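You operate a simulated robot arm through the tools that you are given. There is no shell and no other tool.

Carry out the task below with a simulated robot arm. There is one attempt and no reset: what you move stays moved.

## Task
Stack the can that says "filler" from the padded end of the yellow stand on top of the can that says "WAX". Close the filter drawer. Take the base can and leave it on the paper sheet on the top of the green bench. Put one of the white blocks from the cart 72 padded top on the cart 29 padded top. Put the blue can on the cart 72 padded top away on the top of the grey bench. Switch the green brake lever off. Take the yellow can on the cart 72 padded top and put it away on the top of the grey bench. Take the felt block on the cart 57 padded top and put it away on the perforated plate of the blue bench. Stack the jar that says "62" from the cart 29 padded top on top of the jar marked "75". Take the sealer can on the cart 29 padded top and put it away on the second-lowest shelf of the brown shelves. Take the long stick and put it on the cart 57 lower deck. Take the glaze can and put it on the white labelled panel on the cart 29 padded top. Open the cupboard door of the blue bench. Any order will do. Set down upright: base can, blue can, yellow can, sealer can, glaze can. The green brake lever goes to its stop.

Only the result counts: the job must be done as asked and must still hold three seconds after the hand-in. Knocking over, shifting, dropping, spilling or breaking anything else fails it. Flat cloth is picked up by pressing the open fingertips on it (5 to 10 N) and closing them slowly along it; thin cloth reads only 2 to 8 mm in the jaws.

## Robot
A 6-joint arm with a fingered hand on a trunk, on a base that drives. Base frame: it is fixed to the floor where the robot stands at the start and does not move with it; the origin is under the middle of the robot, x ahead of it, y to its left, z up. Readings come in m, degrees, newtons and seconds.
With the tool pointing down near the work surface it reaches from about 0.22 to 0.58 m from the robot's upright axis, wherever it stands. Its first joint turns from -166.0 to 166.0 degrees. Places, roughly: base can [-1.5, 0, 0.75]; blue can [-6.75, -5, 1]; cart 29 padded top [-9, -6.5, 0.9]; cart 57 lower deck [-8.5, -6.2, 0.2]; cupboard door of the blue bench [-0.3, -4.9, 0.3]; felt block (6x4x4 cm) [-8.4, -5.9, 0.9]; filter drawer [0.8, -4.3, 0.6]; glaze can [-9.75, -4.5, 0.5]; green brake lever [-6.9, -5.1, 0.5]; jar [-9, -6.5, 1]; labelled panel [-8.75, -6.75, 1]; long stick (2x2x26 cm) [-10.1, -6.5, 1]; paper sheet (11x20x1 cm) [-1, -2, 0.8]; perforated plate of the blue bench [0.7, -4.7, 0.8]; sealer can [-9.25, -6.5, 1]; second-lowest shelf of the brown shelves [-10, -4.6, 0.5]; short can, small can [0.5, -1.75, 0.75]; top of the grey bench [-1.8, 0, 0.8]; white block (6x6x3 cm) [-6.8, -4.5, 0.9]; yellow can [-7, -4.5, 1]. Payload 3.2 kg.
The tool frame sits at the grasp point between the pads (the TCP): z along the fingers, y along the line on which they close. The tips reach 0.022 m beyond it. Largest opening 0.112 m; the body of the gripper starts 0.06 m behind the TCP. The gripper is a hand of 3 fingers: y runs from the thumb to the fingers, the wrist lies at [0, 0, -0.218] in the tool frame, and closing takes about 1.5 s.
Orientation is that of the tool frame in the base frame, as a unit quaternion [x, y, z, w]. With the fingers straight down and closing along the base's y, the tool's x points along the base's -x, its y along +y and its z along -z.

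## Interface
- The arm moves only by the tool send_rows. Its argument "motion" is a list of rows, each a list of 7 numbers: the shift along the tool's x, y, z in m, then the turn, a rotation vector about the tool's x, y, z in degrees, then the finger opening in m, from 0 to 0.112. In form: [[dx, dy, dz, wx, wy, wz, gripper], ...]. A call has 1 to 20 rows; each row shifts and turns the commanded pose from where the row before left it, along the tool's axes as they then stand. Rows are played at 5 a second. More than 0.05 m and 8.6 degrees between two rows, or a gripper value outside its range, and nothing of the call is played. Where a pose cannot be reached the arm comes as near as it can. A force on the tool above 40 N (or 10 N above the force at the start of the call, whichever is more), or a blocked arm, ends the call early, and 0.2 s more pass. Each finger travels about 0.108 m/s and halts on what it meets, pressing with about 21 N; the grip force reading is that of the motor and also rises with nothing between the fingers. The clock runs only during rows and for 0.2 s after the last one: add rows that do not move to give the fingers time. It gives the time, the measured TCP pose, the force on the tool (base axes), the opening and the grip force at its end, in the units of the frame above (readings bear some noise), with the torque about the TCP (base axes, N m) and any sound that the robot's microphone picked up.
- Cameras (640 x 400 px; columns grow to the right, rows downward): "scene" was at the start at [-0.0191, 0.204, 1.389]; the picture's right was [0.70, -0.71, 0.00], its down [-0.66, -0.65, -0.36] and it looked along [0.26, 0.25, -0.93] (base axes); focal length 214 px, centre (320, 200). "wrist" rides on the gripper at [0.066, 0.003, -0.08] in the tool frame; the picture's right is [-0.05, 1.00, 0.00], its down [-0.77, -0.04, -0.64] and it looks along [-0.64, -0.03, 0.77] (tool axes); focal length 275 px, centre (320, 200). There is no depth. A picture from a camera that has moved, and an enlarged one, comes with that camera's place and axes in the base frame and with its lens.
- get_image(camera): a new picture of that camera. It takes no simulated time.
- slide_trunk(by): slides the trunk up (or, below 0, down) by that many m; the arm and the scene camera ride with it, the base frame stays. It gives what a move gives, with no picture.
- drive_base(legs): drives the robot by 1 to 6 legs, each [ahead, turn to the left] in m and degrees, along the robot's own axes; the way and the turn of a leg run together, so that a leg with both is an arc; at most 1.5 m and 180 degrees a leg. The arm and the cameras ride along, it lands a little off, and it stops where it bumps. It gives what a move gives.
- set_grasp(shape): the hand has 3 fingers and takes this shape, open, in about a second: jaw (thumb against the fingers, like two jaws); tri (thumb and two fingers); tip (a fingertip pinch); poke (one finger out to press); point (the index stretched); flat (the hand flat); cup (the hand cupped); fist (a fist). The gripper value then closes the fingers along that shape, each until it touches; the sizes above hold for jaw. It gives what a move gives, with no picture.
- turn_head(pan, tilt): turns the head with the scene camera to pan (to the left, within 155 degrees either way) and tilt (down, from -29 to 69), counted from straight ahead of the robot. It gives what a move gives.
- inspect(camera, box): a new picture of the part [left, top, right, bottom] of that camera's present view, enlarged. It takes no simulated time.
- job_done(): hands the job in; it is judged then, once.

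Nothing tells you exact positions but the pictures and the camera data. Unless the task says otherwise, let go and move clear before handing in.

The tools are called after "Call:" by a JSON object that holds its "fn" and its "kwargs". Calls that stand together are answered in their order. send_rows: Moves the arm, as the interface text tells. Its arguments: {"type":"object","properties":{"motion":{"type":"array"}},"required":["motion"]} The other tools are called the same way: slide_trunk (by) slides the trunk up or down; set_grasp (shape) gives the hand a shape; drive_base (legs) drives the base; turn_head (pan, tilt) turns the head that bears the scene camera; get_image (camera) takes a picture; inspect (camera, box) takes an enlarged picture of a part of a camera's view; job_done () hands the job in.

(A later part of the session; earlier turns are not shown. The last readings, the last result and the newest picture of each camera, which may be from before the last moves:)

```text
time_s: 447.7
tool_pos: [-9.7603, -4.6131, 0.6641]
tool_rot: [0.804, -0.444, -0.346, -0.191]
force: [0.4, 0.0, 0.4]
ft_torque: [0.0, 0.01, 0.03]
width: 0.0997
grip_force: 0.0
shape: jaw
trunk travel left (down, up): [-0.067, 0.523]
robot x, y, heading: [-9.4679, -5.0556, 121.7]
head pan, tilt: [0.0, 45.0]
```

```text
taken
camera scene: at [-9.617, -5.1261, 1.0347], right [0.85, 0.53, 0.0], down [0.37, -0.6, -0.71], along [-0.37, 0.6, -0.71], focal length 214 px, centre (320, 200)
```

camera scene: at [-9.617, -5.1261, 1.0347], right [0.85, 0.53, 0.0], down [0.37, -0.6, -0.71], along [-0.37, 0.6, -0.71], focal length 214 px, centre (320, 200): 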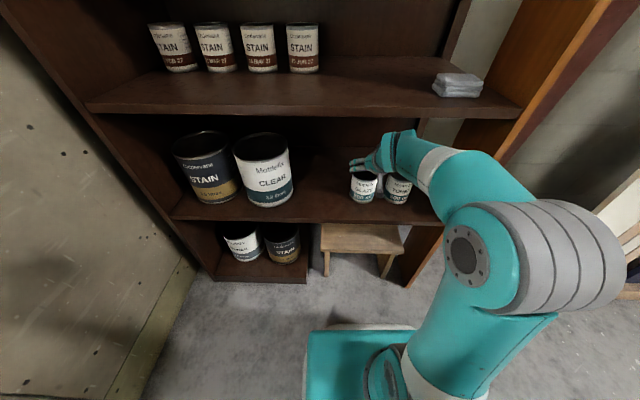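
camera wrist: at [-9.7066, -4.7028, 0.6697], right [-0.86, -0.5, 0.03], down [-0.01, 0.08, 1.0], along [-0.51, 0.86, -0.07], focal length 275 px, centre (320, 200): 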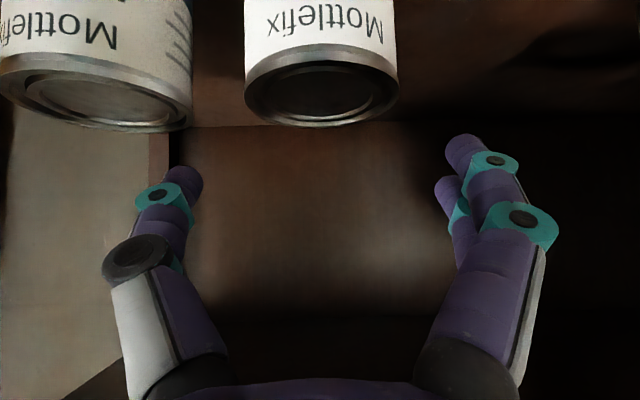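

The can's rim is centred between the fingers. I narrow the opening slightly, move 3 cm further in and lower around the can, keeping the thumb between GLAZE and TONER.

Call:
{"fn": "send_rows", "kwargs": {"motion": [[-0.0233, 0, 0.0247, 0, 0, 0, 0.094], [0, 0, 0, 0, 0, 0, 0.094], [0.0146, 0, 0.0137, 0, 0, 0, 0.094], [0.0146, 0, 0.0137, 0, 0, 0, 0.094], [0, 0, 0, 0, 0, 0, 0.094]]}}

Call:
{"fn": "get_image", "kwargs": {"camera": "wrist"}}

Call:
{"fn": "inspect", "kwargs": {"camera": "scene", "box": [300, 110, 460, 230]}}

```text
time_s: 448.9
tool_pos: [-9.7793, -4.5833, 0.6241]
tool_rot: [0.804, -0.445, -0.346, -0.192]
force: [0.1, 0.1, 0.3]
ft_torque: [0.01, -0.04, 0.03]
width: 0.0942
grip_force: 0.1
shape: jaw
trunk travel left (down, up): [-0.067, 0.523]
robot x, y, heading: [-9.4634, -5.052, 121.9]
head pan, tilt: [0.0, 45.0]
```

```text
taken
camera wrist: at [-9.725, -4.6742, 0.6306], right [-0.86, -0.5, 0.03], down [-0.01, 0.08, 1.0], along [-0.51, 0.86, -0.07], focal length 275 px, centre (320, 200)
```

wrist: 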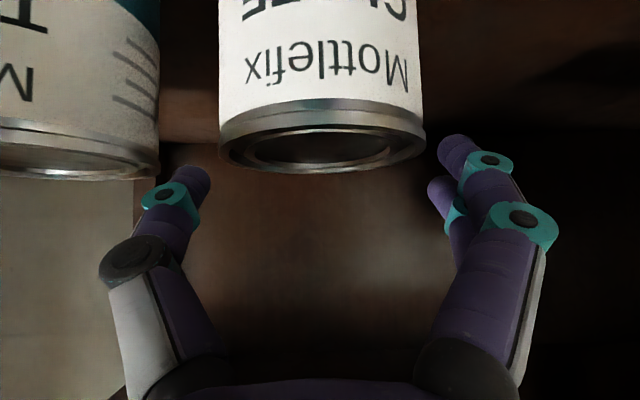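

```text
3.33 times, centred on (380, 170) of scene
camera zoom: at [-9.617, -5.1261, 1.0347], right [0.85, 0.53, 0.0], down [0.37, -0.6, -0.71], along [-0.37, 0.6, -0.71], focal length 715 px, centre (120, 300)
```

zoom: 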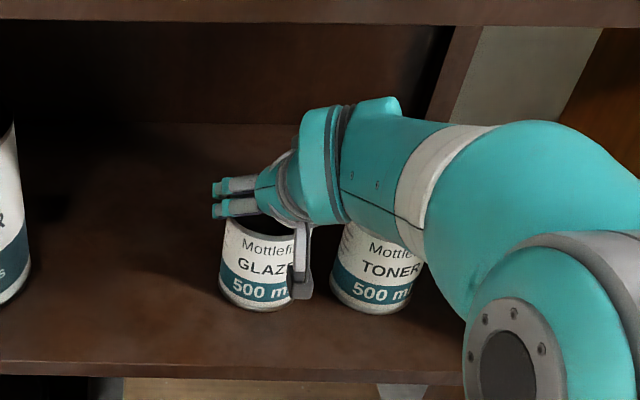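

Centred. I lower another 4 cm and close.

Call:
{"fn": "send_rows", "kwargs": {"motion": [[0.0109, 0, 0.0103, 0, 0, 0, 0.094], [0.0109, 0, 0.0103, 0, 0, 0, 0.094], [0.0073, 0, 0.0069, 0, 0, 0, 0.094], [0, 0, 0, 0, 0, 0, 0.094]]}}

Call:
{"fn": "get_image", "kwargs": {"camera": "wrist"}}

```text
time_s: 449.9
tool_pos: [-9.7781, -4.5844, 0.5821]
tool_rot: [0.804, -0.444, -0.346, -0.192]
force: [0.3, -0.4, -0.5]
ft_torque: [-0.02, 0.01, 0.03]
width: 0.0941
grip_force: 0.1
shape: jaw
trunk travel left (down, up): [-0.067, 0.523]
robot x, y, heading: [-9.4699, -5.0547, 122.0]
head pan, tilt: [0.0, 45.0]
```

```text
taken
camera wrist: at [-9.7252, -4.6741, 0.5894], right [-0.86, -0.5, 0.03], down [-0.01, 0.08, 1.0], along [-0.51, 0.86, -0.07], focal length 275 px, centre (320, 200)
```

wrist: 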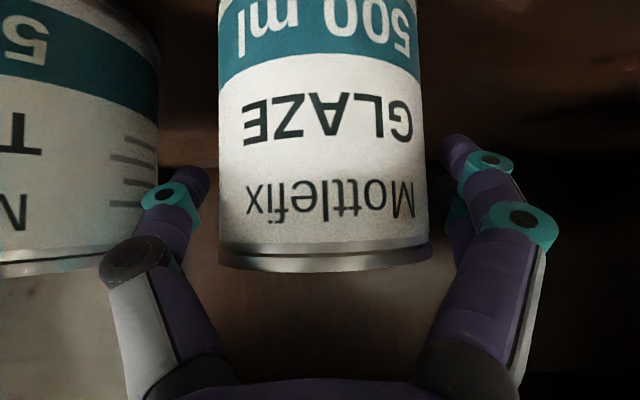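

GLAZE is confirmed between the fingers. I close and lift slightly.

Call:
{"fn": "send_rows", "kwargs": {"motion": [[0, 0, 0, 0, 0, 0, 0.08], [0, 0, 0, 0, 0, 0, 0.07], [0, 0, 0, 0, 0, 0, 0.06], [0, 0, 0, 0, 0, 0, 0.05], [0, 0, 0, 0, 0, 0, 0.05], [0, 0, 0, 0, 0, 0, 0.05]]}}

Call:
{"fn": "send_rows", "kwargs": {"motion": [[-0.0109, 0, -0.0103, 0, 0, 0, 0.05], [-0.0109, 0, -0.0103, 0, 0, 0, 0.05], [0, 0, 0, 0, 0, 0, 0.05]]}}

Call:
{"fn": "get_image", "kwargs": {"camera": "wrist"}}

Call:
{"fn": "inspect", "kwargs": {"camera": "scene", "box": [300, 110, 460, 230]}}

```text
time_s: 451.3
tool_pos: [-9.7783, -4.5837, 0.5821]
tool_rot: [0.804, -0.444, -0.345, -0.192]
force: [0.5, -1.5, 0.5]
ft_torque: [-0.07, -0.01, 0.05]
width: 0.0803
grip_force: 21.1
shape: jaw
trunk travel left (down, up): [-0.067, 0.523]
robot x, y, heading: [-9.4696, -5.054, 121.7]
head pan, tilt: [0.0, 45.0]
```

```text
time_s: 452.1
tool_pos: [-9.7778, -4.584, 0.6128]
tool_rot: [0.804, -0.444, -0.346, -0.192]
force: [0.4, 1.1, -4.0]
ft_torque: [-0.06, -0.03, -0.01]
width: 0.0802
grip_force: 21.1
shape: jaw
trunk travel left (down, up): [-0.067, 0.523]
robot x, y, heading: [-9.4655, -5.0563, 121.9]
head pan, tilt: [0.0, 45.0]
```

```text
taken
camera wrist: at [-9.7242, -4.6738, 0.6203], right [-0.86, -0.5, 0.03], down [-0.01, 0.08, 1.0], along [-0.51, 0.86, -0.07], focal length 275 px, centre (320, 200)
```

wrist: 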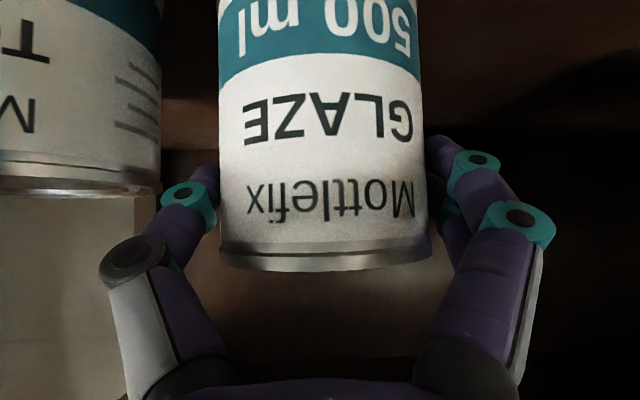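

```text
3.33 times, centred on (380, 170) of scene
camera zoom: at [-9.6172, -5.1257, 1.0347], right [0.85, 0.53, 0.0], down [0.37, -0.6, -0.71], along [-0.37, 0.6, -0.71], focal length 715 px, centre (120, 300)
```

zoom: 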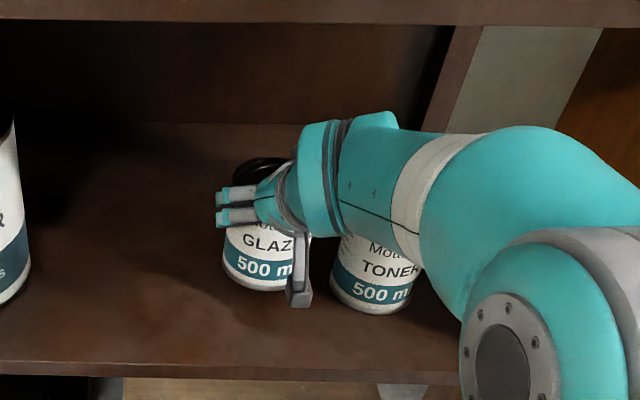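

GLAZE is held and lifted. I back straight out of the shelf.

Call:
{"fn": "drive_base", "kwargs": {"legs": [[-0.33, 0]]}}

Call:
{"fn": "get_image", "kwargs": {"camera": "scene"}}

Call:
{"fn": "get_image", "kwargs": {"camera": "wrist"}}

```text
time_s: 454.3
tool_pos: [-9.601, -4.8697, 0.6134]
tool_rot: [0.805, -0.443, -0.347, -0.191]
force: [0.0, -0.6, -5.5]
ft_torque: [-0.05, -0.03, 0.01]
width: 0.0801
grip_force: 21.5
shape: jaw
trunk travel left (down, up): [-0.067, 0.523]
robot x, y, heading: [-9.2908, -5.3364, 122.3]
head pan, tilt: [0.0, 45.0]
```

```text
taken
camera scene: at [-9.4392, -5.4103, 1.0347], right [0.85, 0.53, 0.0], down [0.38, -0.6, -0.71], along [-0.38, 0.6, -0.71], focal length 214 px, centre (320, 200)
```

scene: 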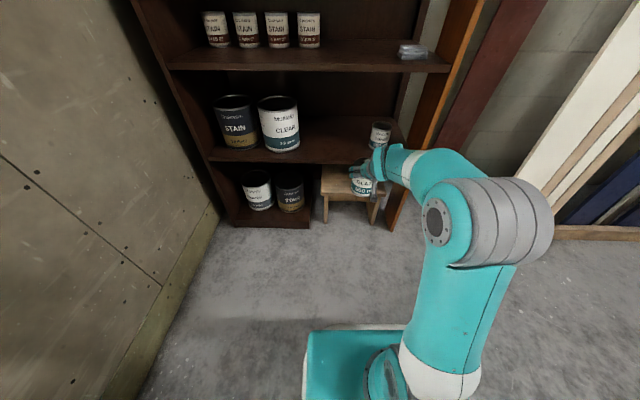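

```text
taken
camera wrist: at [-9.5475, -4.9588, 0.6201], right [-0.86, -0.51, 0.03], down [-0.01, 0.08, 1.0], along [-0.51, 0.86, -0.07], focal length 275 px, centre (320, 200)
```

wrist: 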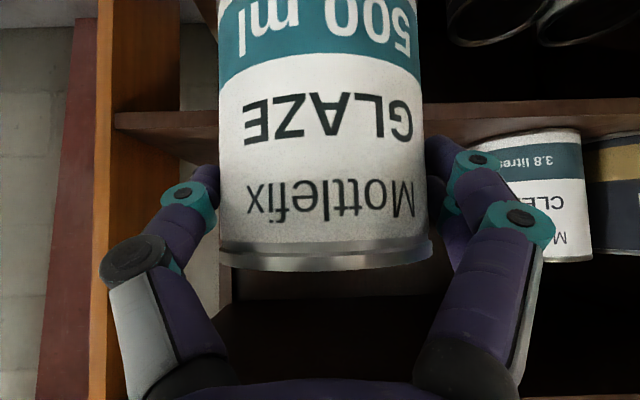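

GLAZE is out. I raise the trunk and drive the long way round carts 57/29 (east side) to the south end of cart 29, where the labelled panel lies.

Call:
{"fn": "slide_trunk", "kwargs": {"by": 0.4}}

Call:
{"fn": "drive_base", "kwargs": {"legs": [[0, -95], [0.826, 0]]}}

```text
time_s: 458.1
tool_pos: [-9.6022, -4.8697, 1.013]
tool_rot: [0.805, -0.443, -0.346, -0.191]
force: [-0.4, 1.0, -5.4]
ft_torque: [-0.04, -0.06, -0.02]
width: 0.0802
grip_force: 21.2
shape: jaw
trunk travel left (down, up): [-0.467, 0.123]
robot x, y, heading: [-9.2913, -5.3387, 122.2]
head pan, tilt: [0.0, 45.0]
```

```text
time_s: 466.6
tool_pos: [-8.0409, -4.6753, 1.0121]
tool_rot: [-0.219, 0.892, 0.094, 0.384]
force: [-0.1, 0.0, -5.8]
ft_torque: [-0.04, 0.07, 0.03]
width: 0.08
grip_force: 21.1
shape: jaw
trunk travel left (down, up): [-0.467, 0.123]
robot x, y, heading: [-8.5388, -4.946, 27.0]
head pan, tilt: [0.0, 45.0]
```

Call:
{"fn": "drive_base", "kwargs": {"legs": [[0, -44], [1.03, 0]]}}

Call:
{"fn": "turn_head", "kwargs": {"pan": -45, "tilt": 30}}

Call:
{"fn": "get_image", "kwargs": {"camera": "scene"}}

```text
time_s: 473.9
tool_pos: [-7.0226, -5.3856, 1.013]
tool_rot: [0.131, 0.909, -0.057, 0.391]
force: [0.2, -0.4, -4.9]
ft_torque: [0.01, 0.05, -0.04]
width: 0.0806
grip_force: 21.3
shape: jaw
trunk travel left (down, up): [-0.467, 0.123]
robot x, y, heading: [-7.5656, -5.2326, -16.9]
head pan, tilt: [0.0, 45.0]
```

```text
time_s: 475.0
tool_pos: [-7.0218, -5.3838, 1.0119]
tool_rot: [0.132, 0.909, -0.057, 0.391]
force: [0.2, -0.1, -4.9]
ft_torque: [0.03, 0.09, 0.01]
width: 0.0802
grip_force: 20.8
shape: jaw
trunk travel left (down, up): [-0.467, 0.123]
robot x, y, heading: [-7.5666, -5.2376, -16.7]
head pan, tilt: [-45.0, 30.0]
```

```text
taken
camera scene: at [-7.5329, -5.1416, 1.4573], right [-0.88, -0.47, 0.0], down [-0.24, 0.44, -0.87], along [0.41, -0.76, -0.5], focal length 214 px, centre (320, 200)
```

scene: 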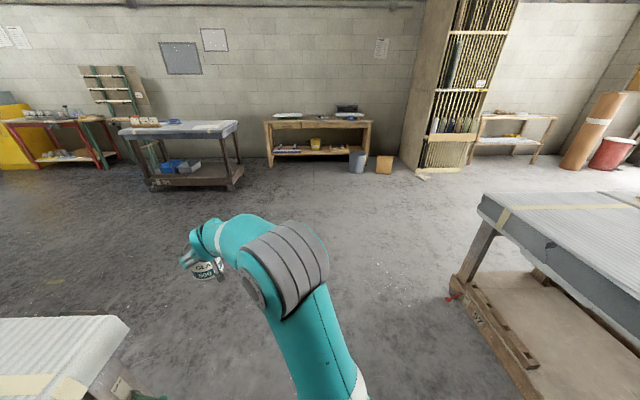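

Call:
{"fn": "drive_base", "kwargs": {"legs": [[0, -57], [1.2, 0]]}}

```text
time_s: 483.6
tool_pos: [-7.0348, -6.9275, 1.0127]
tool_rot: [0.543, 0.741, -0.234, 0.318]
force: [-0.8, 0.5, -5.0]
ft_torque: [0.06, 0.03, 0.01]
width: 0.0801
grip_force: 21.2
shape: jaw
trunk travel left (down, up): [-0.467, 0.123]
robot x, y, heading: [-7.2219, -6.3938, -72.6]
head pan, tilt: [-45.0, 30.0]
```

Call:
{"fn": "drive_base", "kwargs": {"legs": [[0, -48.5], [1.0, 0]]}}

Call:
{"fn": "turn_head", "kwargs": {"pan": -60, "tilt": 30}}

Call:
{"fn": "get_image", "kwargs": {"camera": "scene"}}

```text
time_s: 491.0
tool_pos: [-7.9785, -7.771, 1.0126]
tool_rot: [0.791, 0.468, -0.34, 0.2]
force: [0.2, 0.0, -4.2]
ft_torque: [0.07, -0.06, -0.05]
width: 0.0802
grip_force: 21.3
shape: jaw
trunk travel left (down, up): [-0.467, 0.123]
robot x, y, heading: [-7.7185, -7.2705, -119.0]
head pan, tilt: [-45.0, 30.0]
```

```text
time_s: 491.8
tool_pos: [-7.9771, -7.7724, 1.0131]
tool_rot: [0.791, 0.467, -0.34, 0.2]
force: [-0.5, 0.3, -5.7]
ft_torque: [0.07, -0.06, 0.0]
width: 0.0804
grip_force: 21.2
shape: jaw
trunk travel left (down, up): [-0.467, 0.123]
robot x, y, heading: [-7.7163, -7.273, -119.0]
head pan, tilt: [-60.0, 30.0]
```

```text
taken
camera scene: at [-7.6326, -7.3018, 1.4574], right [-0.02, 1.0, 0.0], down [0.5, 0.01, -0.87], along [-0.87, -0.01, -0.5], focal length 214 px, centre (320, 200)
```

scene: 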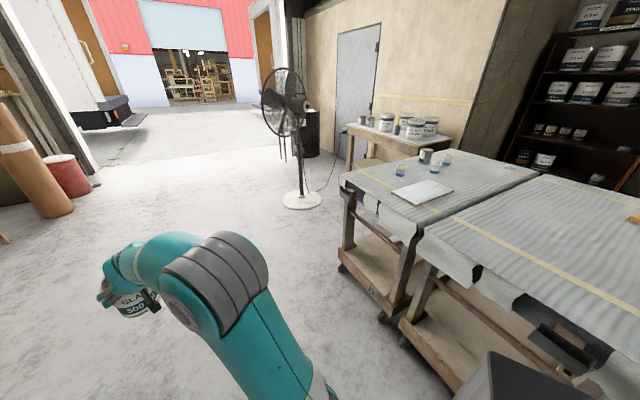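

Cart 29's south end and the panel (centre about [-8.69, -6.745]) are in view. I raise the trunk a bit and move into position facing the end of the cart.

Call:
{"fn": "slide_trunk", "kwargs": {"by": 0.08}}

Call:
{"fn": "drive_base", "kwargs": {"legs": [[0, -30], [0.547, 0], [0, -88]]}}

Call:
{"fn": "turn_head", "kwargs": {"pan": 0, "tilt": 40}}

Call:
{"fn": "get_image", "kwargs": {"camera": "scene"}}

```text
time_s: 493.0
tool_pos: [-7.9789, -7.7709, 1.0921]
tool_rot: [0.791, 0.467, -0.341, 0.2]
force: [0.8, 0.7, -5.2]
ft_torque: [0.07, -0.04, 0.01]
width: 0.0804
grip_force: 20.7
shape: jaw
trunk travel left (down, up): [-0.547, 0.043]
robot x, y, heading: [-7.72, -7.2713, -119.4]
head pan, tilt: [-60.0, 30.0]
```

```text
time_s: 501.4
tool_pos: [-8.5457, -7.122, 1.0914]
tool_rot: [0.82, -0.416, -0.352, -0.178]
force: [0.3, 0.3, -6.0]
ft_torque: [-0.09, -0.09, -0.01]
width: 0.0799
grip_force: 21.3
shape: jaw
trunk travel left (down, up): [-0.547, 0.043]
robot x, y, heading: [-8.2039, -7.5671, 125.8]
head pan, tilt: [-60.0, 30.0]
```

```text
time_s: 502.7
tool_pos: [-8.5453, -7.1224, 1.0932]
tool_rot: [0.819, -0.416, -0.352, -0.179]
force: [0.1, -0.4, -5.7]
ft_torque: [-0.06, -0.05, 0.0]
width: 0.0799
grip_force: 21.0
shape: jaw
trunk travel left (down, up): [-0.547, 0.043]
robot x, y, heading: [-8.2064, -7.5711, 126.0]
head pan, tilt: [0.0, 40.0]
```

```text
taken
camera scene: at [-8.3501, -7.6481, 1.522], right [0.81, 0.59, 0.0], down [0.38, -0.52, -0.77], along [-0.45, 0.62, -0.64], focal length 214 px, centre (320, 200)
```

scene: 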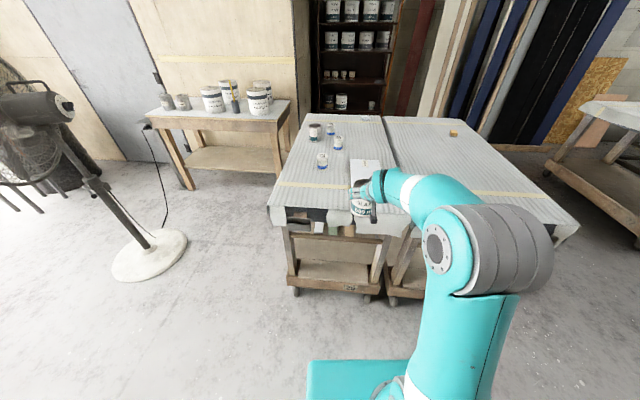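

Call:
{"fn": "drive_base", "kwargs": {"legs": [[0, -4], [0.36, 0]]}}

Call:
{"fn": "turn_head", "kwargs": {"pan": 0, "tilt": 50}}

Call:
{"fn": "get_image", "kwargs": {"camera": "scene"}}

Call:
{"fn": "inspect", "kwargs": {"camera": "scene", "box": [260, 110, 420, 230]}}

```text
time_s: 505.4
tool_pos: [-8.7113, -6.7926, 1.092]
tool_rot: [0.806, -0.441, -0.346, -0.19]
force: [-0.9, 0.8, -4.9]
ft_torque: [-0.03, -0.05, -0.02]
width: 0.08
grip_force: 21.3
shape: jaw
trunk travel left (down, up): [-0.547, 0.043]
robot x, y, heading: [-8.3928, -7.2622, 122.4]
head pan, tilt: [0.0, 40.0]
```

```text
time_s: 506.2
tool_pos: [-8.7106, -6.7939, 1.0927]
tool_rot: [0.806, -0.441, -0.345, -0.189]
force: [-0.4, -0.7, -5.2]
ft_torque: [-0.06, -0.06, 0.02]
width: 0.08
grip_force: 21.1
shape: jaw
trunk travel left (down, up): [-0.547, 0.043]
robot x, y, heading: [-8.4011, -7.2621, 122.3]
head pan, tilt: [0.0, 50.0]
```

```text
taken
camera scene: at [-8.5442, -7.3376, 1.5079], right [0.84, 0.54, 0.0], down [0.41, -0.65, -0.64], along [-0.34, 0.54, -0.77], focal length 214 px, centre (320, 200)
```

scene: 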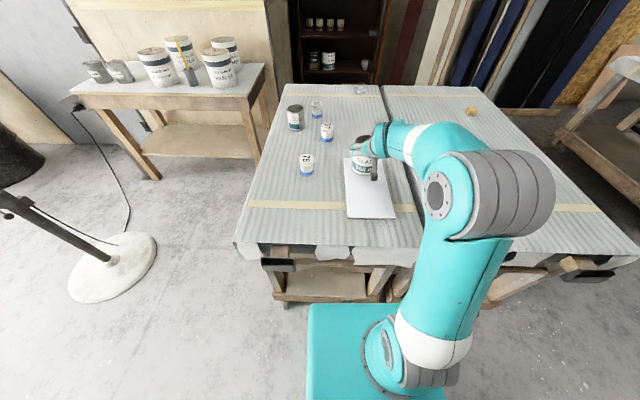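

```text
3.33 times, centred on (340, 170) of scene
camera zoom: at [-8.5442, -7.3376, 1.5079], right [0.84, 0.54, 0.0], down [0.41, -0.65, -0.64], along [-0.34, 0.54, -0.77], focal length 715 px, centre (253, 300)
```

zoom: 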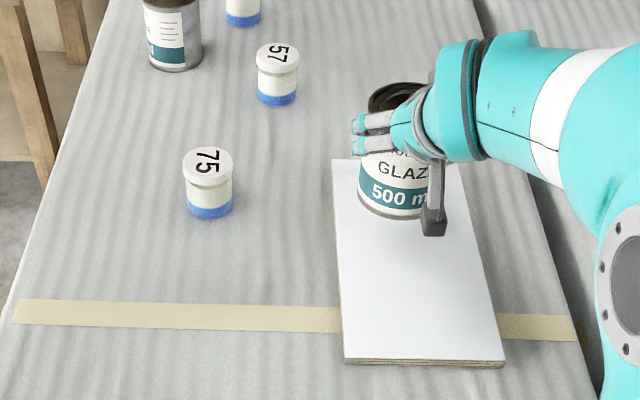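

The panel and jars are clearly visible; GLAZE is above the panel. I shift it 2.5 cm toward the panel's middle and lower it step by step.

Call:
{"fn": "send_rows", "kwargs": {"motion": [[-0.007, -0.025, 0.007, 0, 0, 0, 0.05], [0.0217, 0, 0.0206, 0, 0, 0, 0.05], [0.0217, 0, 0.0206, 0, 0, 0, 0.05], [0, 0, 0, 0, 0, 0, 0.05]]}}

Call:
{"fn": "inspect", "kwargs": {"camera": "scene", "box": [260, 110, 420, 230]}}

```text
time_s: 507.2
tool_pos: [-8.6952, -6.7723, 1.0324]
tool_rot: [0.806, -0.441, -0.346, -0.189]
force: [0.7, -0.1, -5.9]
ft_torque: [-0.06, -0.05, 0.03]
width: 0.0798
grip_force: 21.0
shape: jaw
trunk travel left (down, up): [-0.547, 0.043]
robot x, y, heading: [-8.3963, -7.2676, 122.7]
head pan, tilt: [0.0, 50.0]
```

```text
3.33 times, centred on (340, 170) of scene
camera zoom: at [-8.544, -7.3377, 1.5078], right [0.84, 0.54, 0.0], down [0.41, -0.65, -0.64], along [-0.34, 0.54, -0.77], focal length 715 px, centre (253, 300)
```

zoom: 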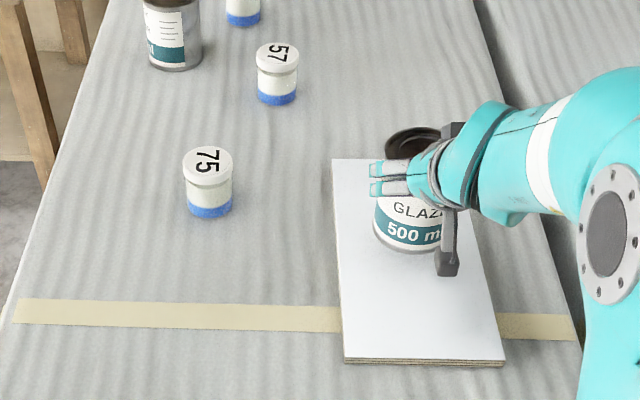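

Call:
{"fn": "send_rows", "kwargs": {"motion": [[0.0072, 0, 0.0069, 0, 0, 0, 0.05], [0.0036, 0, 0.0034, 0, 0, 0, 0.05], [0, 0, 0, 0, 0, 0, 0.05]]}}

Call:
{"fn": "send_rows", "kwargs": {"motion": [[0.0036, 0, 0.0034, 0, 0, 0, 0.05], [0, 0, 0, 0, 0, 0, 0.05]]}}

Call:
{"fn": "send_rows", "kwargs": {"motion": [[0.0029, 0, 0.0027, 0, 0, 0, 0.05], [0, 0, 0, 0, 0, 0, 0.05]]}}

```text
time_s: 508.0
tool_pos: [-8.6954, -6.772, 1.0213]
tool_rot: [0.806, -0.442, -0.345, -0.19]
force: [-0.8, 0.5, -4.3]
ft_torque: [-0.08, -0.05, -0.03]
width: 0.0799
grip_force: 20.8
shape: jaw
out of reach, approached as far as the arm can: row 1
trunk travel left (down, up): [-0.547, 0.043]
robot x, y, heading: [-8.3963, -7.2599, 122.3]
head pan, tilt: [0.0, 50.0]
```

```text
time_s: 508.6
tool_pos: [-8.6948, -6.7724, 1.0196]
tool_rot: [0.806, -0.442, -0.345, -0.19]
force: [0.0, 0.3, -4.6]
ft_torque: [-0.06, -0.05, 0.05]
width: 0.0796
grip_force: 20.7
shape: jaw
trunk travel left (down, up): [-0.547, 0.043]
robot x, y, heading: [-8.397, -7.2615, 122.7]
head pan, tilt: [0.0, 50.0]
```

```text
time_s: 509.2
tool_pos: [-8.6957, -6.771, 1.017]
tool_rot: [0.807, -0.442, -0.342, -0.188]
force: [-0.1, -0.1, -4.5]
ft_torque: [-0.06, -0.07, -0.02]
width: 0.0798
grip_force: 21.3
shape: jaw
trunk travel left (down, up): [-0.547, 0.043]
robot x, y, heading: [-8.3925, -7.2626, 122.6]
head pan, tilt: [0.0, 50.0]
```

I continue lowering with the trunk in small steps.

Call:
{"fn": "slide_trunk", "kwargs": {"by": -0.006}}

Call:
{"fn": "slide_trunk", "kwargs": {"by": -0.004}}

Call:
{"fn": "inspect", "kwargs": {"camera": "scene", "box": [320, 130, 400, 220]}}

```text
time_s: 509.7
tool_pos: [-8.6961, -6.7713, 1.0103]
tool_rot: [0.806, -0.443, -0.343, -0.189]
force: [-0.6, -0.3, -4.9]
ft_torque: [-0.08, -0.02, 0.04]
width: 0.08
grip_force: 21.1
shape: jaw
trunk travel left (down, up): [-0.541, 0.049]
robot x, y, heading: [-8.3965, -7.2648, 122.5]
head pan, tilt: [0.0, 50.0]
```

```text
time_s: 510.2
tool_pos: [-8.6947, -6.7707, 1.0071]
tool_rot: [0.807, -0.442, -0.344, -0.189]
force: [0.7, -0.4, -5.2]
ft_torque: [-0.04, -0.04, 0.03]
width: 0.08
grip_force: 21.3
shape: jaw
trunk travel left (down, up): [-0.537, 0.053]
robot x, y, heading: [-8.3939, -7.2647, 122.3]
head pan, tilt: [0.0, 50.0]
```

```text
4.44 times, centred on (360, 175) of scene
camera zoom: at [-8.5441, -7.3377, 1.4978], right [0.84, 0.54, 0.0], down [0.41, -0.65, -0.64], along [-0.34, 0.54, -0.77], focal length 953 px, centre (142, 311)
```

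zoom: 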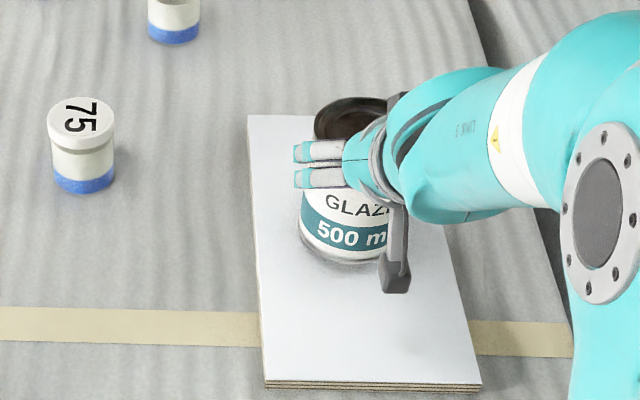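

Call:
{"fn": "slide_trunk", "kwargs": {"by": -0.003}}

Call:
{"fn": "slide_trunk", "kwargs": {"by": -0.003}}

Call:
{"fn": "slide_trunk", "kwargs": {"by": -0.003}}

```text
time_s: 510.8
tool_pos: [-8.6966, -6.7719, 1.0026]
tool_rot: [0.807, -0.442, -0.343, -0.189]
force: [0.8, 0.0, -4.6]
ft_torque: [-0.07, -0.06, 0.01]
width: 0.0799
grip_force: 20.8
shape: jaw
trunk travel left (down, up): [-0.534, 0.056]
robot x, y, heading: [-8.3962, -7.2658, 122.6]
head pan, tilt: [0.0, 50.0]
```

```text
time_s: 511.3
tool_pos: [-8.6963, -6.7708, 0.9999]
tool_rot: [0.808, -0.442, -0.343, -0.188]
force: [-0.3, -0.7, -5.3]
ft_torque: [-0.03, -0.05, 0.01]
width: 0.0801
grip_force: 21.2
shape: jaw
trunk travel left (down, up): [-0.531, 0.059]
robot x, y, heading: [-8.3986, -7.2633, 122.5]
head pan, tilt: [0.0, 50.0]
```

```text
time_s: 511.8
tool_pos: [-8.6955, -6.7713, 0.996]
tool_rot: [0.807, -0.442, -0.344, -0.188]
force: [-0.2, 0.1, -4.8]
ft_torque: [-0.04, -0.04, 0.02]
width: 0.0802
grip_force: 21.1
shape: jaw
trunk travel left (down, up): [-0.528, 0.062]
robot x, y, heading: [-8.3957, -7.2582, 122.5]
head pan, tilt: [0.0, 50.0]
```

Call:
{"fn": "slide_trunk", "kwargs": {"by": -0.003}}

Call:
{"fn": "slide_trunk", "kwargs": {"by": -0.003}}

Call:
{"fn": "inspect", "kwargs": {"camera": "scene", "box": [320, 130, 400, 220]}}

```text
time_s: 512.3
tool_pos: [-8.6967, -6.7707, 0.9944]
tool_rot: [0.807, -0.442, -0.343, -0.189]
force: [0.2, -0.3, -5.1]
ft_torque: [-0.08, -0.03, 0.0]
width: 0.0799
grip_force: 21.5
shape: jaw
trunk travel left (down, up): [-0.525, 0.065]
robot x, y, heading: [-8.3963, -7.2627, 122.5]
head pan, tilt: [0.0, 50.0]
```

```text
time_s: 512.9
tool_pos: [-8.6965, -6.7718, 0.9913]
tool_rot: [0.807, -0.442, -0.343, -0.189]
force: [0.1, -0.5, -4.4]
ft_torque: [-0.08, -0.05, 0.0]
width: 0.0798
grip_force: 20.4
shape: jaw
trunk travel left (down, up): [-0.522, 0.068]
robot x, y, heading: [-8.3935, -7.2598, 122.4]
head pan, tilt: [0.0, 50.0]
```

```text
4.44 times, centred on (360, 175) of scene
camera zoom: at [-8.5441, -7.3377, 1.4828], right [0.84, 0.54, 0.0], down [0.41, -0.65, -0.64], along [-0.34, 0.54, -0.77], focal length 953 px, centre (142, 311)
```

zoom: 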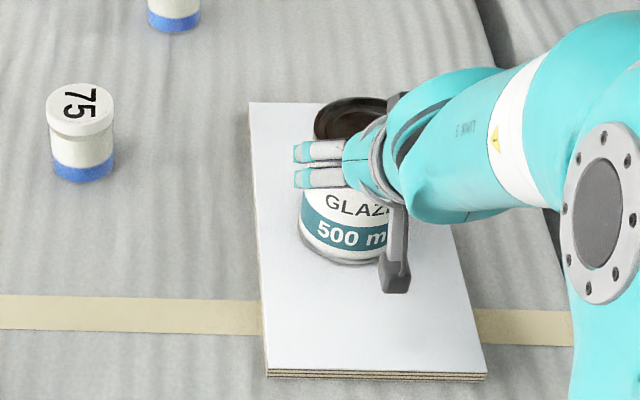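

Call:
{"fn": "slide_trunk", "kwargs": {"by": -0.003}}

Call:
{"fn": "slide_trunk", "kwargs": {"by": -0.003}}

Call:
{"fn": "slide_trunk", "kwargs": {"by": -0.002}}

```text
time_s: 513.4
tool_pos: [-8.6961, -6.7714, 0.9883]
tool_rot: [0.807, -0.442, -0.343, -0.189]
force: [-0.2, 0.8, -5.3]
ft_torque: [-0.06, -0.03, -0.02]
width: 0.0801
grip_force: 21.1
shape: jaw
trunk travel left (down, up): [-0.519, 0.071]
robot x, y, heading: [-8.395, -7.2637, 122.4]
head pan, tilt: [0.0, 50.0]
```

```text
time_s: 513.9
tool_pos: [-8.6958, -6.7722, 0.9863]
tool_rot: [0.807, -0.441, -0.344, -0.189]
force: [-1.4, 1.1, 7.3]
ft_torque: [0.05, 0.09, 0.0]
width: 0.08
grip_force: 21.2
shape: jaw
trunk travel left (down, up): [-0.516, 0.074]
robot x, y, heading: [-8.3977, -7.2603, 122.2]
head pan, tilt: [0.0, 50.0]
```

```text
time_s: 514.4
tool_pos: [-8.6958, -6.7715, 0.9863]
tool_rot: [0.806, -0.442, -0.346, -0.19]
force: [-2.2, 3.5, 19.9]
ft_torque: [0.17, 0.19, -0.02]
width: 0.0796
grip_force: 21.1
shape: jaw
trunk travel left (down, up): [-0.514, 0.076]
robot x, y, heading: [-8.399, -7.2639, 122.6]
head pan, tilt: [0.0, 50.0]
```

Contact made. I ease up 2 mm and open the fingers.

Call:
{"fn": "slide_trunk", "kwargs": {"by": 0.002}}

Call:
{"fn": "send_rows", "kwargs": {"motion": [[0, 0, 0, 0, 0, 0, 0.085], [0, 0, 0, 0, 0, 0, 0.092], [0, 0, 0, 0, 0, 0, 0.1], [0, 0, 0, 0, 0, 0, 0.1], [0, 0, 0, 0, 0, 0, 0.1]]}}

Call:
{"fn": "get_image", "kwargs": {"camera": "wrist"}}

Call:
{"fn": "inspect", "kwargs": {"camera": "scene", "box": [320, 130, 400, 220]}}

```text
time_s: 514.9
tool_pos: [-8.695, -6.7726, 0.9869]
tool_rot: [0.807, -0.442, -0.344, -0.189]
force: [-3.5, 4.2, 16.8]
ft_torque: [0.2, 0.17, 0.0]
width: 0.0795
grip_force: 20.8
shape: jaw
trunk travel left (down, up): [-0.516, 0.074]
robot x, y, heading: [-8.3976, -7.2595, 122.4]
head pan, tilt: [0.0, 50.0]
```

```text
time_s: 516.1
tool_pos: [-8.6961, -6.7721, 0.9855]
tool_rot: [0.807, -0.442, -0.343, -0.189]
force: [-0.6, -0.9, -0.1]
ft_torque: [0.02, -0.01, 0.04]
width: 0.0997
grip_force: 0.1
shape: jaw
trunk travel left (down, up): [-0.516, 0.074]
robot x, y, heading: [-8.3959, -7.2617, 122.5]
head pan, tilt: [0.0, 50.0]
```

```text
taken
camera wrist: at [-8.6414, -6.8614, 0.9933], right [-0.86, -0.51, 0.03], down [-0.01, 0.08, 1.0], along [-0.51, 0.86, -0.08], focal length 275 px, centre (320, 200)
```

wrist: 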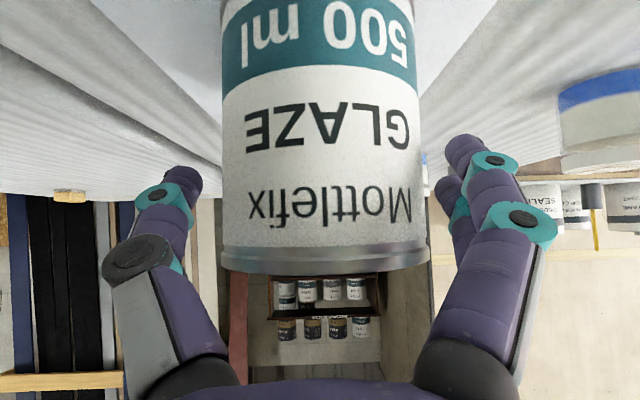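

```text
4.44 times, centred on (360, 175) of scene
camera zoom: at [-8.5438, -7.3382, 1.4768], right [0.84, 0.54, 0.0], down [0.41, -0.65, -0.64], along [-0.34, 0.54, -0.77], focal length 953 px, centre (142, 311)
```

zoom: 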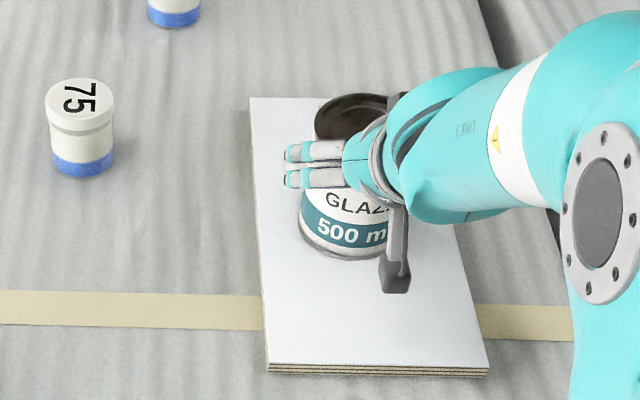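

GLAZE stands on the panel. I raise the hand clear with the trunk and back away.

Call:
{"fn": "slide_trunk", "kwargs": {"by": 0.07}}

Call:
{"fn": "drive_base", "kwargs": {"legs": [[-0.4, 0]]}}

Call:
{"fn": "get_image", "kwargs": {"camera": "scene"}}

Call:
{"fn": "inspect", "kwargs": {"camera": "scene", "box": [200, 40, 420, 190]}}

```text
time_s: 517.2
tool_pos: [-8.6953, -6.7715, 1.0552]
tool_rot: [0.807, -0.442, -0.343, -0.188]
force: [-1.0, -0.1, -1.1]
ft_torque: [-0.01, 0.02, 0.03]
width: 0.0998
grip_force: 0.1
shape: jaw
trunk travel left (down, up): [-0.586, 0.004]
robot x, y, heading: [-8.3979, -7.2614, 122.2]
head pan, tilt: [0.0, 50.0]
```

```text
time_s: 519.7
tool_pos: [-8.4755, -7.1119, 1.0555]
tool_rot: [0.804, -0.447, -0.343, -0.191]
force: [-0.7, 0.3, 0.8]
ft_torque: [-0.01, 0.01, -0.01]
width: 0.0997
grip_force: 0.0
shape: jaw
trunk travel left (down, up): [-0.586, 0.004]
robot x, y, heading: [-8.1814, -7.6017, 121.5]
head pan, tilt: [0.0, 50.0]
```

```text
taken
camera scene: at [-8.3304, -7.6791, 1.5468], right [0.85, 0.52, 0.0], down [0.4, -0.65, -0.64], along [-0.34, 0.55, -0.77], focal length 214 px, centre (320, 200)
```

scene: 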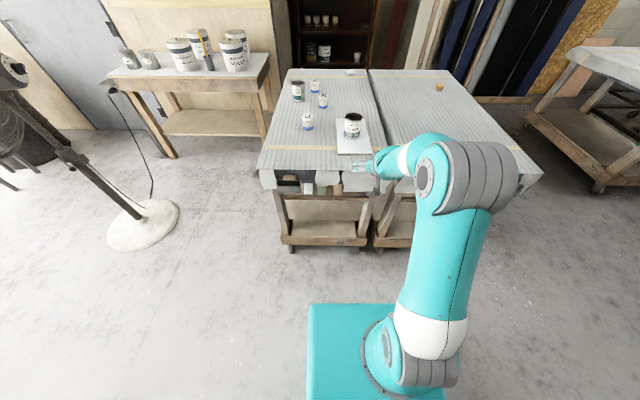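

```text
2.67 times, centred on (310, 115) of scene
camera zoom: at [-8.3304, -7.6791, 1.5468], right [0.85, 0.52, 0.0], down [0.4, -0.65, -0.64], along [-0.34, 0.55, -0.77], focal length 572 px, centre (347, 427)
```

zoom: 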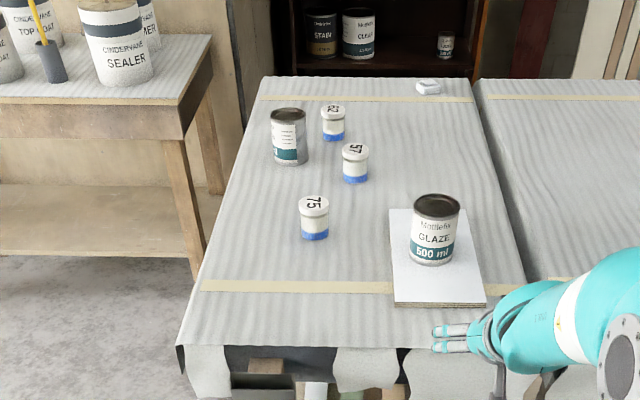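

GLAZE stands well on the panel; jars 75, 57, 62 and the sealer can are clear to see. I turn the hand down again and drive round to the west side of cart 29.

Call:
{"fn": "send_rows", "kwargs": {"motion": [[0.0303, 0, -0.0021, 0, 8, 0, 0.1], [0.0303, 0, -0.0021, 0, 8, 0, 0.1], [0.0303, 0, -0.0021, 0, 8, 0, 0.1], [0.0303, 0, -0.0021, 0, 8, 0, 0.1], [0.0303, 0, -0.0021, 0, 8, 0, 0.1], [0.0151, 0, -0.001, 0, 3.6, 0, 0.1], [0, 0, 0, 0, 0, 0, 0.1]]}}

Call:
{"fn": "drive_base", "kwargs": {"legs": [[0, 66]]}}

```text
time_s: 521.3
tool_pos: [-8.4087, -7.2222, 0.9909]
tool_rot: [0.876, -0.477, -0.06, -0.022]
force: [-0.4, 1.2, -0.4]
ft_torque: [0.03, 0.02, 0.01]
width: 0.0997
grip_force: 0.1
shape: jaw
out of reach, approached as far as the arm can: row 1
trunk travel left (down, up): [-0.586, 0.004]
robot x, y, heading: [-8.1816, -7.6066, 121.9]
head pan, tilt: [0.0, 50.0]
```

```text
time_s: 524.6
tool_pos: [-8.6221, -7.6553, 0.9911]
tool_rot: [0.995, 0.076, -0.064, 0.015]
force: [0.5, -0.3, 0.1]
ft_torque: [0.02, -0.01, -0.04]
width: 0.0999
grip_force: 0.1
shape: jaw
trunk travel left (down, up): [-0.586, 0.004]
robot x, y, heading: [-8.1829, -7.6059, -172.6]
head pan, tilt: [0.0, 50.0]
```

Call:
{"fn": "send_rows", "kwargs": {"motion": [[0.02, 0, -0.001, 0, 7.4, 0, 0.1], [0, 0, -0.04, 0, 0, 0, 0.1], [0, 0, 0, 0, 0, 0, 0.1]]}}

Call:
{"fn": "drive_base", "kwargs": {"legs": [[1.03, 0]]}}

Call:
{"fn": "turn_head", "kwargs": {"pan": -50, "tilt": 30}}

Call:
{"fn": "get_image", "kwargs": {"camera": "scene"}}

```text
time_s: 525.4
tool_pos: [-8.6022, -7.654, 1.0283]
tool_rot: [0.997, 0.079, 0.001, 0.01]
force: [0.6, 0.5, -0.1]
ft_torque: [-0.04, 0.01, 0.01]
width: 0.1
grip_force: 0.0
shape: jaw
trunk travel left (down, up): [-0.586, 0.004]
robot x, y, heading: [-8.1799, -7.6016, -172.0]
head pan, tilt: [0.0, 50.0]
```

```text
time_s: 530.7
tool_pos: [-9.6266, -7.7811, 1.0288]
tool_rot: [0.997, 0.072, 0.0, 0.01]
force: [0.5, -0.7, -0.1]
ft_torque: [-0.04, 0.03, -0.01]
width: 0.0997
grip_force: 0.0
shape: jaw
trunk travel left (down, up): [-0.586, 0.004]
robot x, y, heading: [-9.2049, -7.7385, -173.0]
head pan, tilt: [0.0, 50.0]
```

```text
time_s: 531.9
tool_pos: [-9.6268, -7.7807, 1.0295]
tool_rot: [0.997, 0.073, 0.001, 0.009]
force: [0.5, -0.3, -0.4]
ft_torque: [0.0, 0.02, 0.0]
width: 0.0997
grip_force: 0.1
shape: jaw
trunk travel left (down, up): [-0.586, 0.004]
robot x, y, heading: [-9.2031, -7.7327, -173.2]
head pan, tilt: [-50.0, 30.0]
```

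```text
taken
camera scene: at [-9.1896, -7.8325, 1.5763], right [0.68, 0.73, 0.0], down [0.37, -0.34, -0.87], along [-0.63, 0.59, -0.5], focal length 214 px, centre (320, 200)
```

scene: 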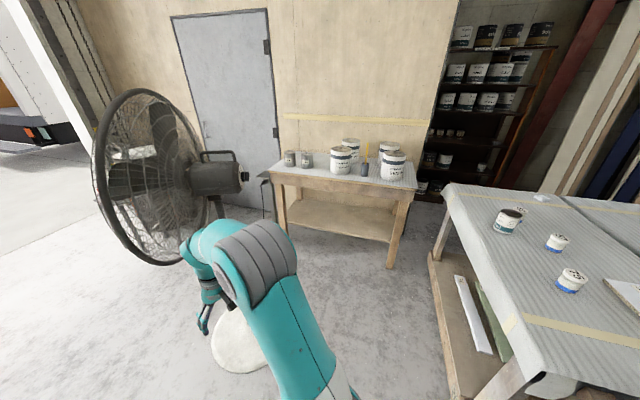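

Call:
{"fn": "inspect", "kwargs": {"camera": "scene", "box": [260, 120, 430, 230]}}

Call:
{"fn": "inspect", "kwargs": {"camera": "scene", "box": [430, 180, 640, 400]}}

```text
3.64 times, centred on (345, 175) of scene
camera zoom: at [-9.1896, -7.8325, 1.5763], right [0.68, 0.73, 0.0], down [0.37, -0.34, -0.87], along [-0.63, 0.59, -0.5], focal length 780 px, centre (229, 291)
```

zoom: 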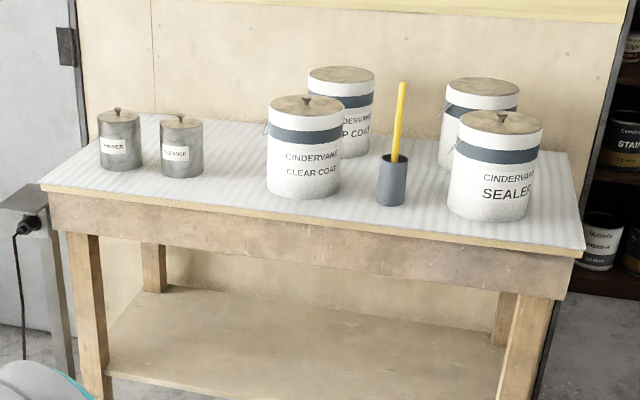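

```text
1.82 times, centred on (535, 290) of scene
camera zoom: at [-9.1896, -7.8325, 1.5763], right [0.68, 0.73, 0.0], down [0.37, -0.34, -0.87], along [-0.63, 0.59, -0.5], focal length 390 px, centre (-71, 36)
```

zoom: 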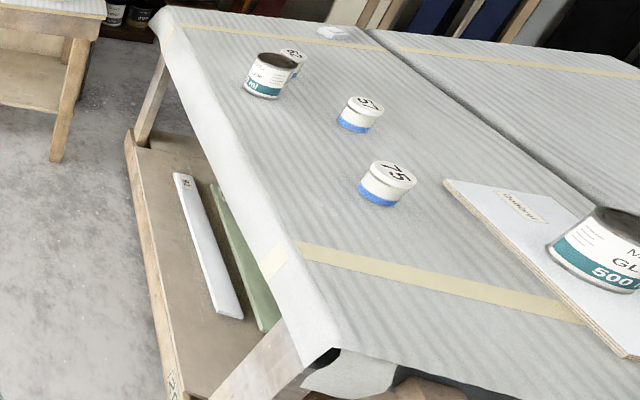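

The long stick is the yellow rod standing in a grey cup on the bucket bench. First I take the west stance at cart 29 for the jars and the sealer can.

Call:
{"fn": "drive_base", "kwargs": {"legs": [[0, -62], [0.8, 0], [0, -91]]}}

Call:
{"fn": "turn_head", "kwargs": {"pan": 0, "tilt": 45}}

Call:
{"fn": "get_image", "kwargs": {"camera": "scene"}}

```text
time_s: 542.8
tool_pos: [-9.3095, -6.8212, 1.0282]
tool_rot: [-0.318, 0.948, 0.01, -0.003]
force: [0.2, -0.3, -0.1]
ft_torque: [-0.01, 0.0, 0.0]
width: 0.0999
grip_force: 0.1
shape: jaw
trunk travel left (down, up): [-0.586, 0.004]
robot x, y, heading: [-9.656, -7.0662, 35.8]
head pan, tilt: [-50.0, 30.0]
```

```text
time_s: 544.0
tool_pos: [-9.3095, -6.8224, 1.029]
tool_rot: [-0.317, 0.948, 0.009, -0.003]
force: [-0.6, 0.0, -0.8]
ft_torque: [0.0, -0.02, -0.01]
width: 0.0996
grip_force: 0.1
shape: jaw
trunk travel left (down, up): [-0.586, 0.004]
robot x, y, heading: [-9.6561, -7.0651, 36.1]
head pan, tilt: [0.0, 45.0]
```

```text
taken
camera scene: at [-9.7356, -6.9192, 1.5538], right [0.58, -0.81, 0.0], down [-0.57, -0.41, -0.71], along [0.57, 0.41, -0.71], focal length 214 px, centre (320, 200)
```

scene: 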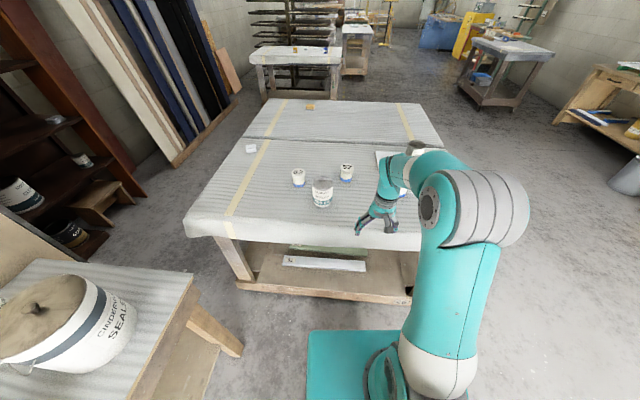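

I shift a little north along the cart and closer, so that both jars 62 and 75 come within reach.

Call:
{"fn": "drive_base", "kwargs": {"legs": [[0, 45], [0.2, 0], [0, -49]]}}

Call:
{"fn": "get_image", "kwargs": {"camera": "scene"}}

Call:
{"fn": "get_image", "kwargs": {"camera": "wrist"}}

```text
time_s: 549.8
tool_pos: [-9.2539, -6.6613, 1.0286]
tool_rot: [-0.274, 0.962, 0.009, -0.003]
force: [-0.6, -0.8, -0.7]
ft_torque: [0.0, 0.0, -0.02]
width: 0.0998
grip_force: 0.0
shape: jaw
trunk travel left (down, up): [-0.586, 0.004]
robot x, y, heading: [-9.622, -6.871, 30.4]
head pan, tilt: [0.0, 45.0]
```

```text
taken
camera scene: at [-9.6865, -6.7197, 1.5538], right [0.51, -0.86, 0.0], down [-0.61, -0.36, -0.71], along [0.61, 0.36, -0.71], focal length 214 px, centre (320, 200)
```

scene: 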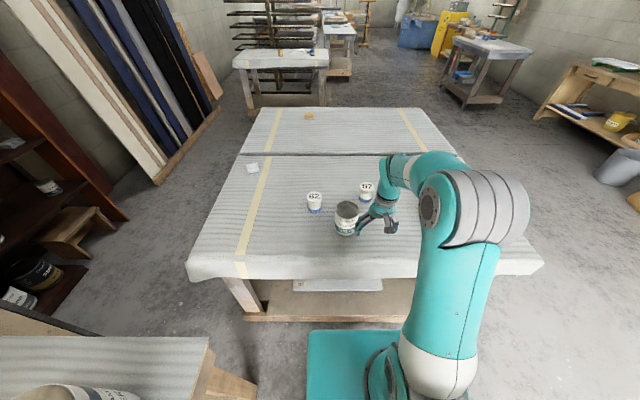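

```text
taken
camera wrist: at [-9.3098, -6.6962, 1.1092], right [-0.49, 0.87, 0.02], down [0.68, 0.37, 0.63], along [0.55, 0.32, -0.77], focal length 275 px, centre (320, 200)
```

wrist: 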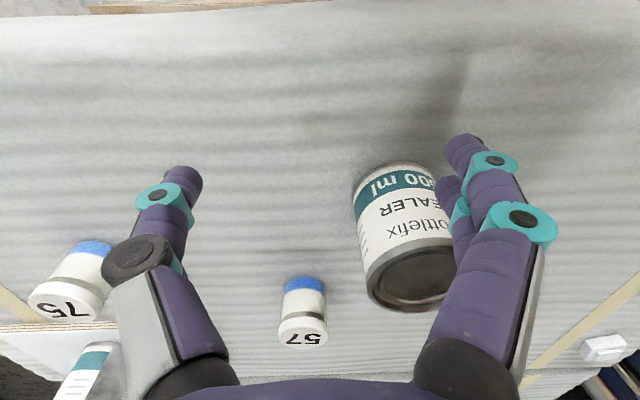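

SEALER, 57, 62 and 75 are all identified. I raise the hand above the cans and roll 9 cm closer.

Call:
{"fn": "send_rows", "kwargs": {"motion": [[0, 0, -0.04, 0, 0, 0, 0.1], [0, 0, -0.03, 0, 0, 0, 0.1], [0, 0, 0, 0, 0, 0, 0.1]]}}

Call:
{"fn": "drive_base", "kwargs": {"legs": [[0.09, 0]]}}

Call:
{"fn": "get_image", "kwargs": {"camera": "scene"}}

Call:
{"fn": "get_image", "kwargs": {"camera": "wrist"}}

```text
time_s: 550.6
tool_pos: [-9.2551, -6.6625, 1.0974]
tool_rot: [-0.274, 0.962, 0.01, -0.003]
force: [0.6, 0.2, -0.4]
ft_torque: [0.0, 0.0, 0.0]
width: 0.0999
grip_force: 0.0
shape: jaw
trunk travel left (down, up): [-0.586, 0.004]
robot x, y, heading: [-9.625, -6.8706, 30.4]
head pan, tilt: [0.0, 45.0]
```

```text
time_s: 551.7
tool_pos: [-9.1736, -6.6132, 1.0965]
tool_rot: [-0.274, 0.962, 0.009, -0.004]
force: [0.8, -0.2, 0.4]
ft_torque: [-0.02, 0.01, 0.0]
width: 0.0997
grip_force: 0.1
shape: jaw
trunk travel left (down, up): [-0.586, 0.004]
robot x, y, heading: [-9.5389, -6.8248, 30.4]
head pan, tilt: [0.0, 45.0]
```

```text
taken
camera scene: at [-9.605, -6.6714, 1.5537], right [0.51, -0.86, 0.0], down [-0.61, -0.36, -0.71], along [0.61, 0.36, -0.71], focal length 214 px, centre (320, 200)
```

scene: 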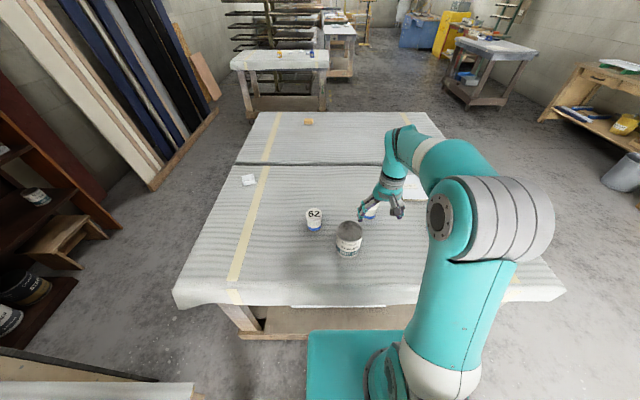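

```text
taken
camera wrist: at [-9.2297, -6.6473, 1.1769], right [-0.49, 0.87, 0.02], down [0.68, 0.37, 0.63], along [0.55, 0.32, -0.77], focal length 275 px, centre (320, 200)
```

wrist: 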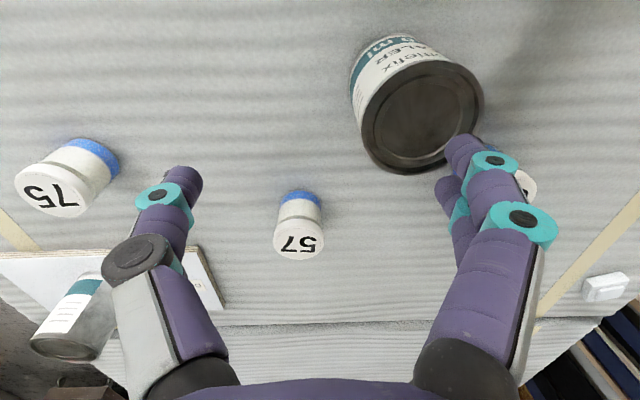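

I move over jar 62 at safe height for a closer look.

Call:
{"fn": "send_rows", "kwargs": {"motion": [[-0.0231, 0.0372, 0, 0, 0, 0, 0.1], [-0.0231, 0.0372, 0, 0, 0, 0, 0.1], [-0.0231, 0.0372, 0, 0, 0, 0, 0.1], [-0.0231, 0.0372, 0, 0, 0, 0, 0.1], [-0.0231, 0.0372, 0, 0, 0, 0, 0.1], [0, 0, 0, 0, 0, 0, 0.1]]}}

Call:
{"fn": "get_image", "kwargs": {"camera": "wrist"}}

Call:
{"fn": "get_image", "kwargs": {"camera": "scene"}}

```text
time_s: 553.1
tool_pos: [-9.1727, -6.3971, 1.1007]
tool_rot: [-0.274, 0.962, 0.009, -0.003]
force: [-0.6, -0.7, 0.1]
ft_torque: [0.01, -0.01, 0.02]
width: 0.1001
grip_force: 0.1
shape: jaw
trunk travel left (down, up): [-0.586, 0.004]
robot x, y, heading: [-9.5414, -6.8273, 30.6]
head pan, tilt: [0.0, 45.0]
```

```text
taken
camera wrist: at [-9.2298, -6.4307, 1.182], right [-0.49, 0.87, 0.02], down [0.68, 0.37, 0.63], along [0.55, 0.32, -0.77], focal length 275 px, centre (320, 200)
```

wrist: 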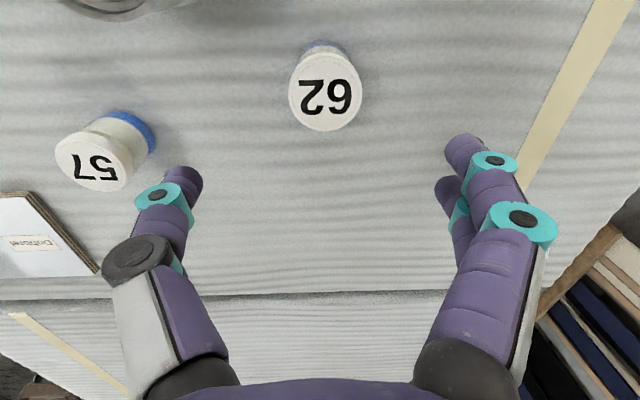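

```text
taken
camera scene: at [-9.6066, -6.6727, 1.5538], right [0.51, -0.86, 0.0], down [-0.61, -0.36, -0.71], along [0.61, 0.36, -0.71], focal length 214 px, centre (320, 200)
```

scene: 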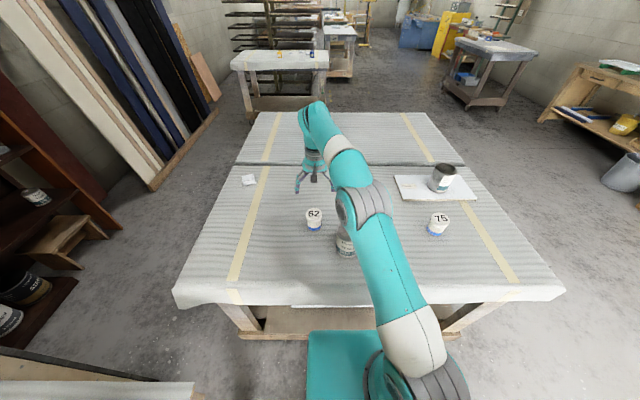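

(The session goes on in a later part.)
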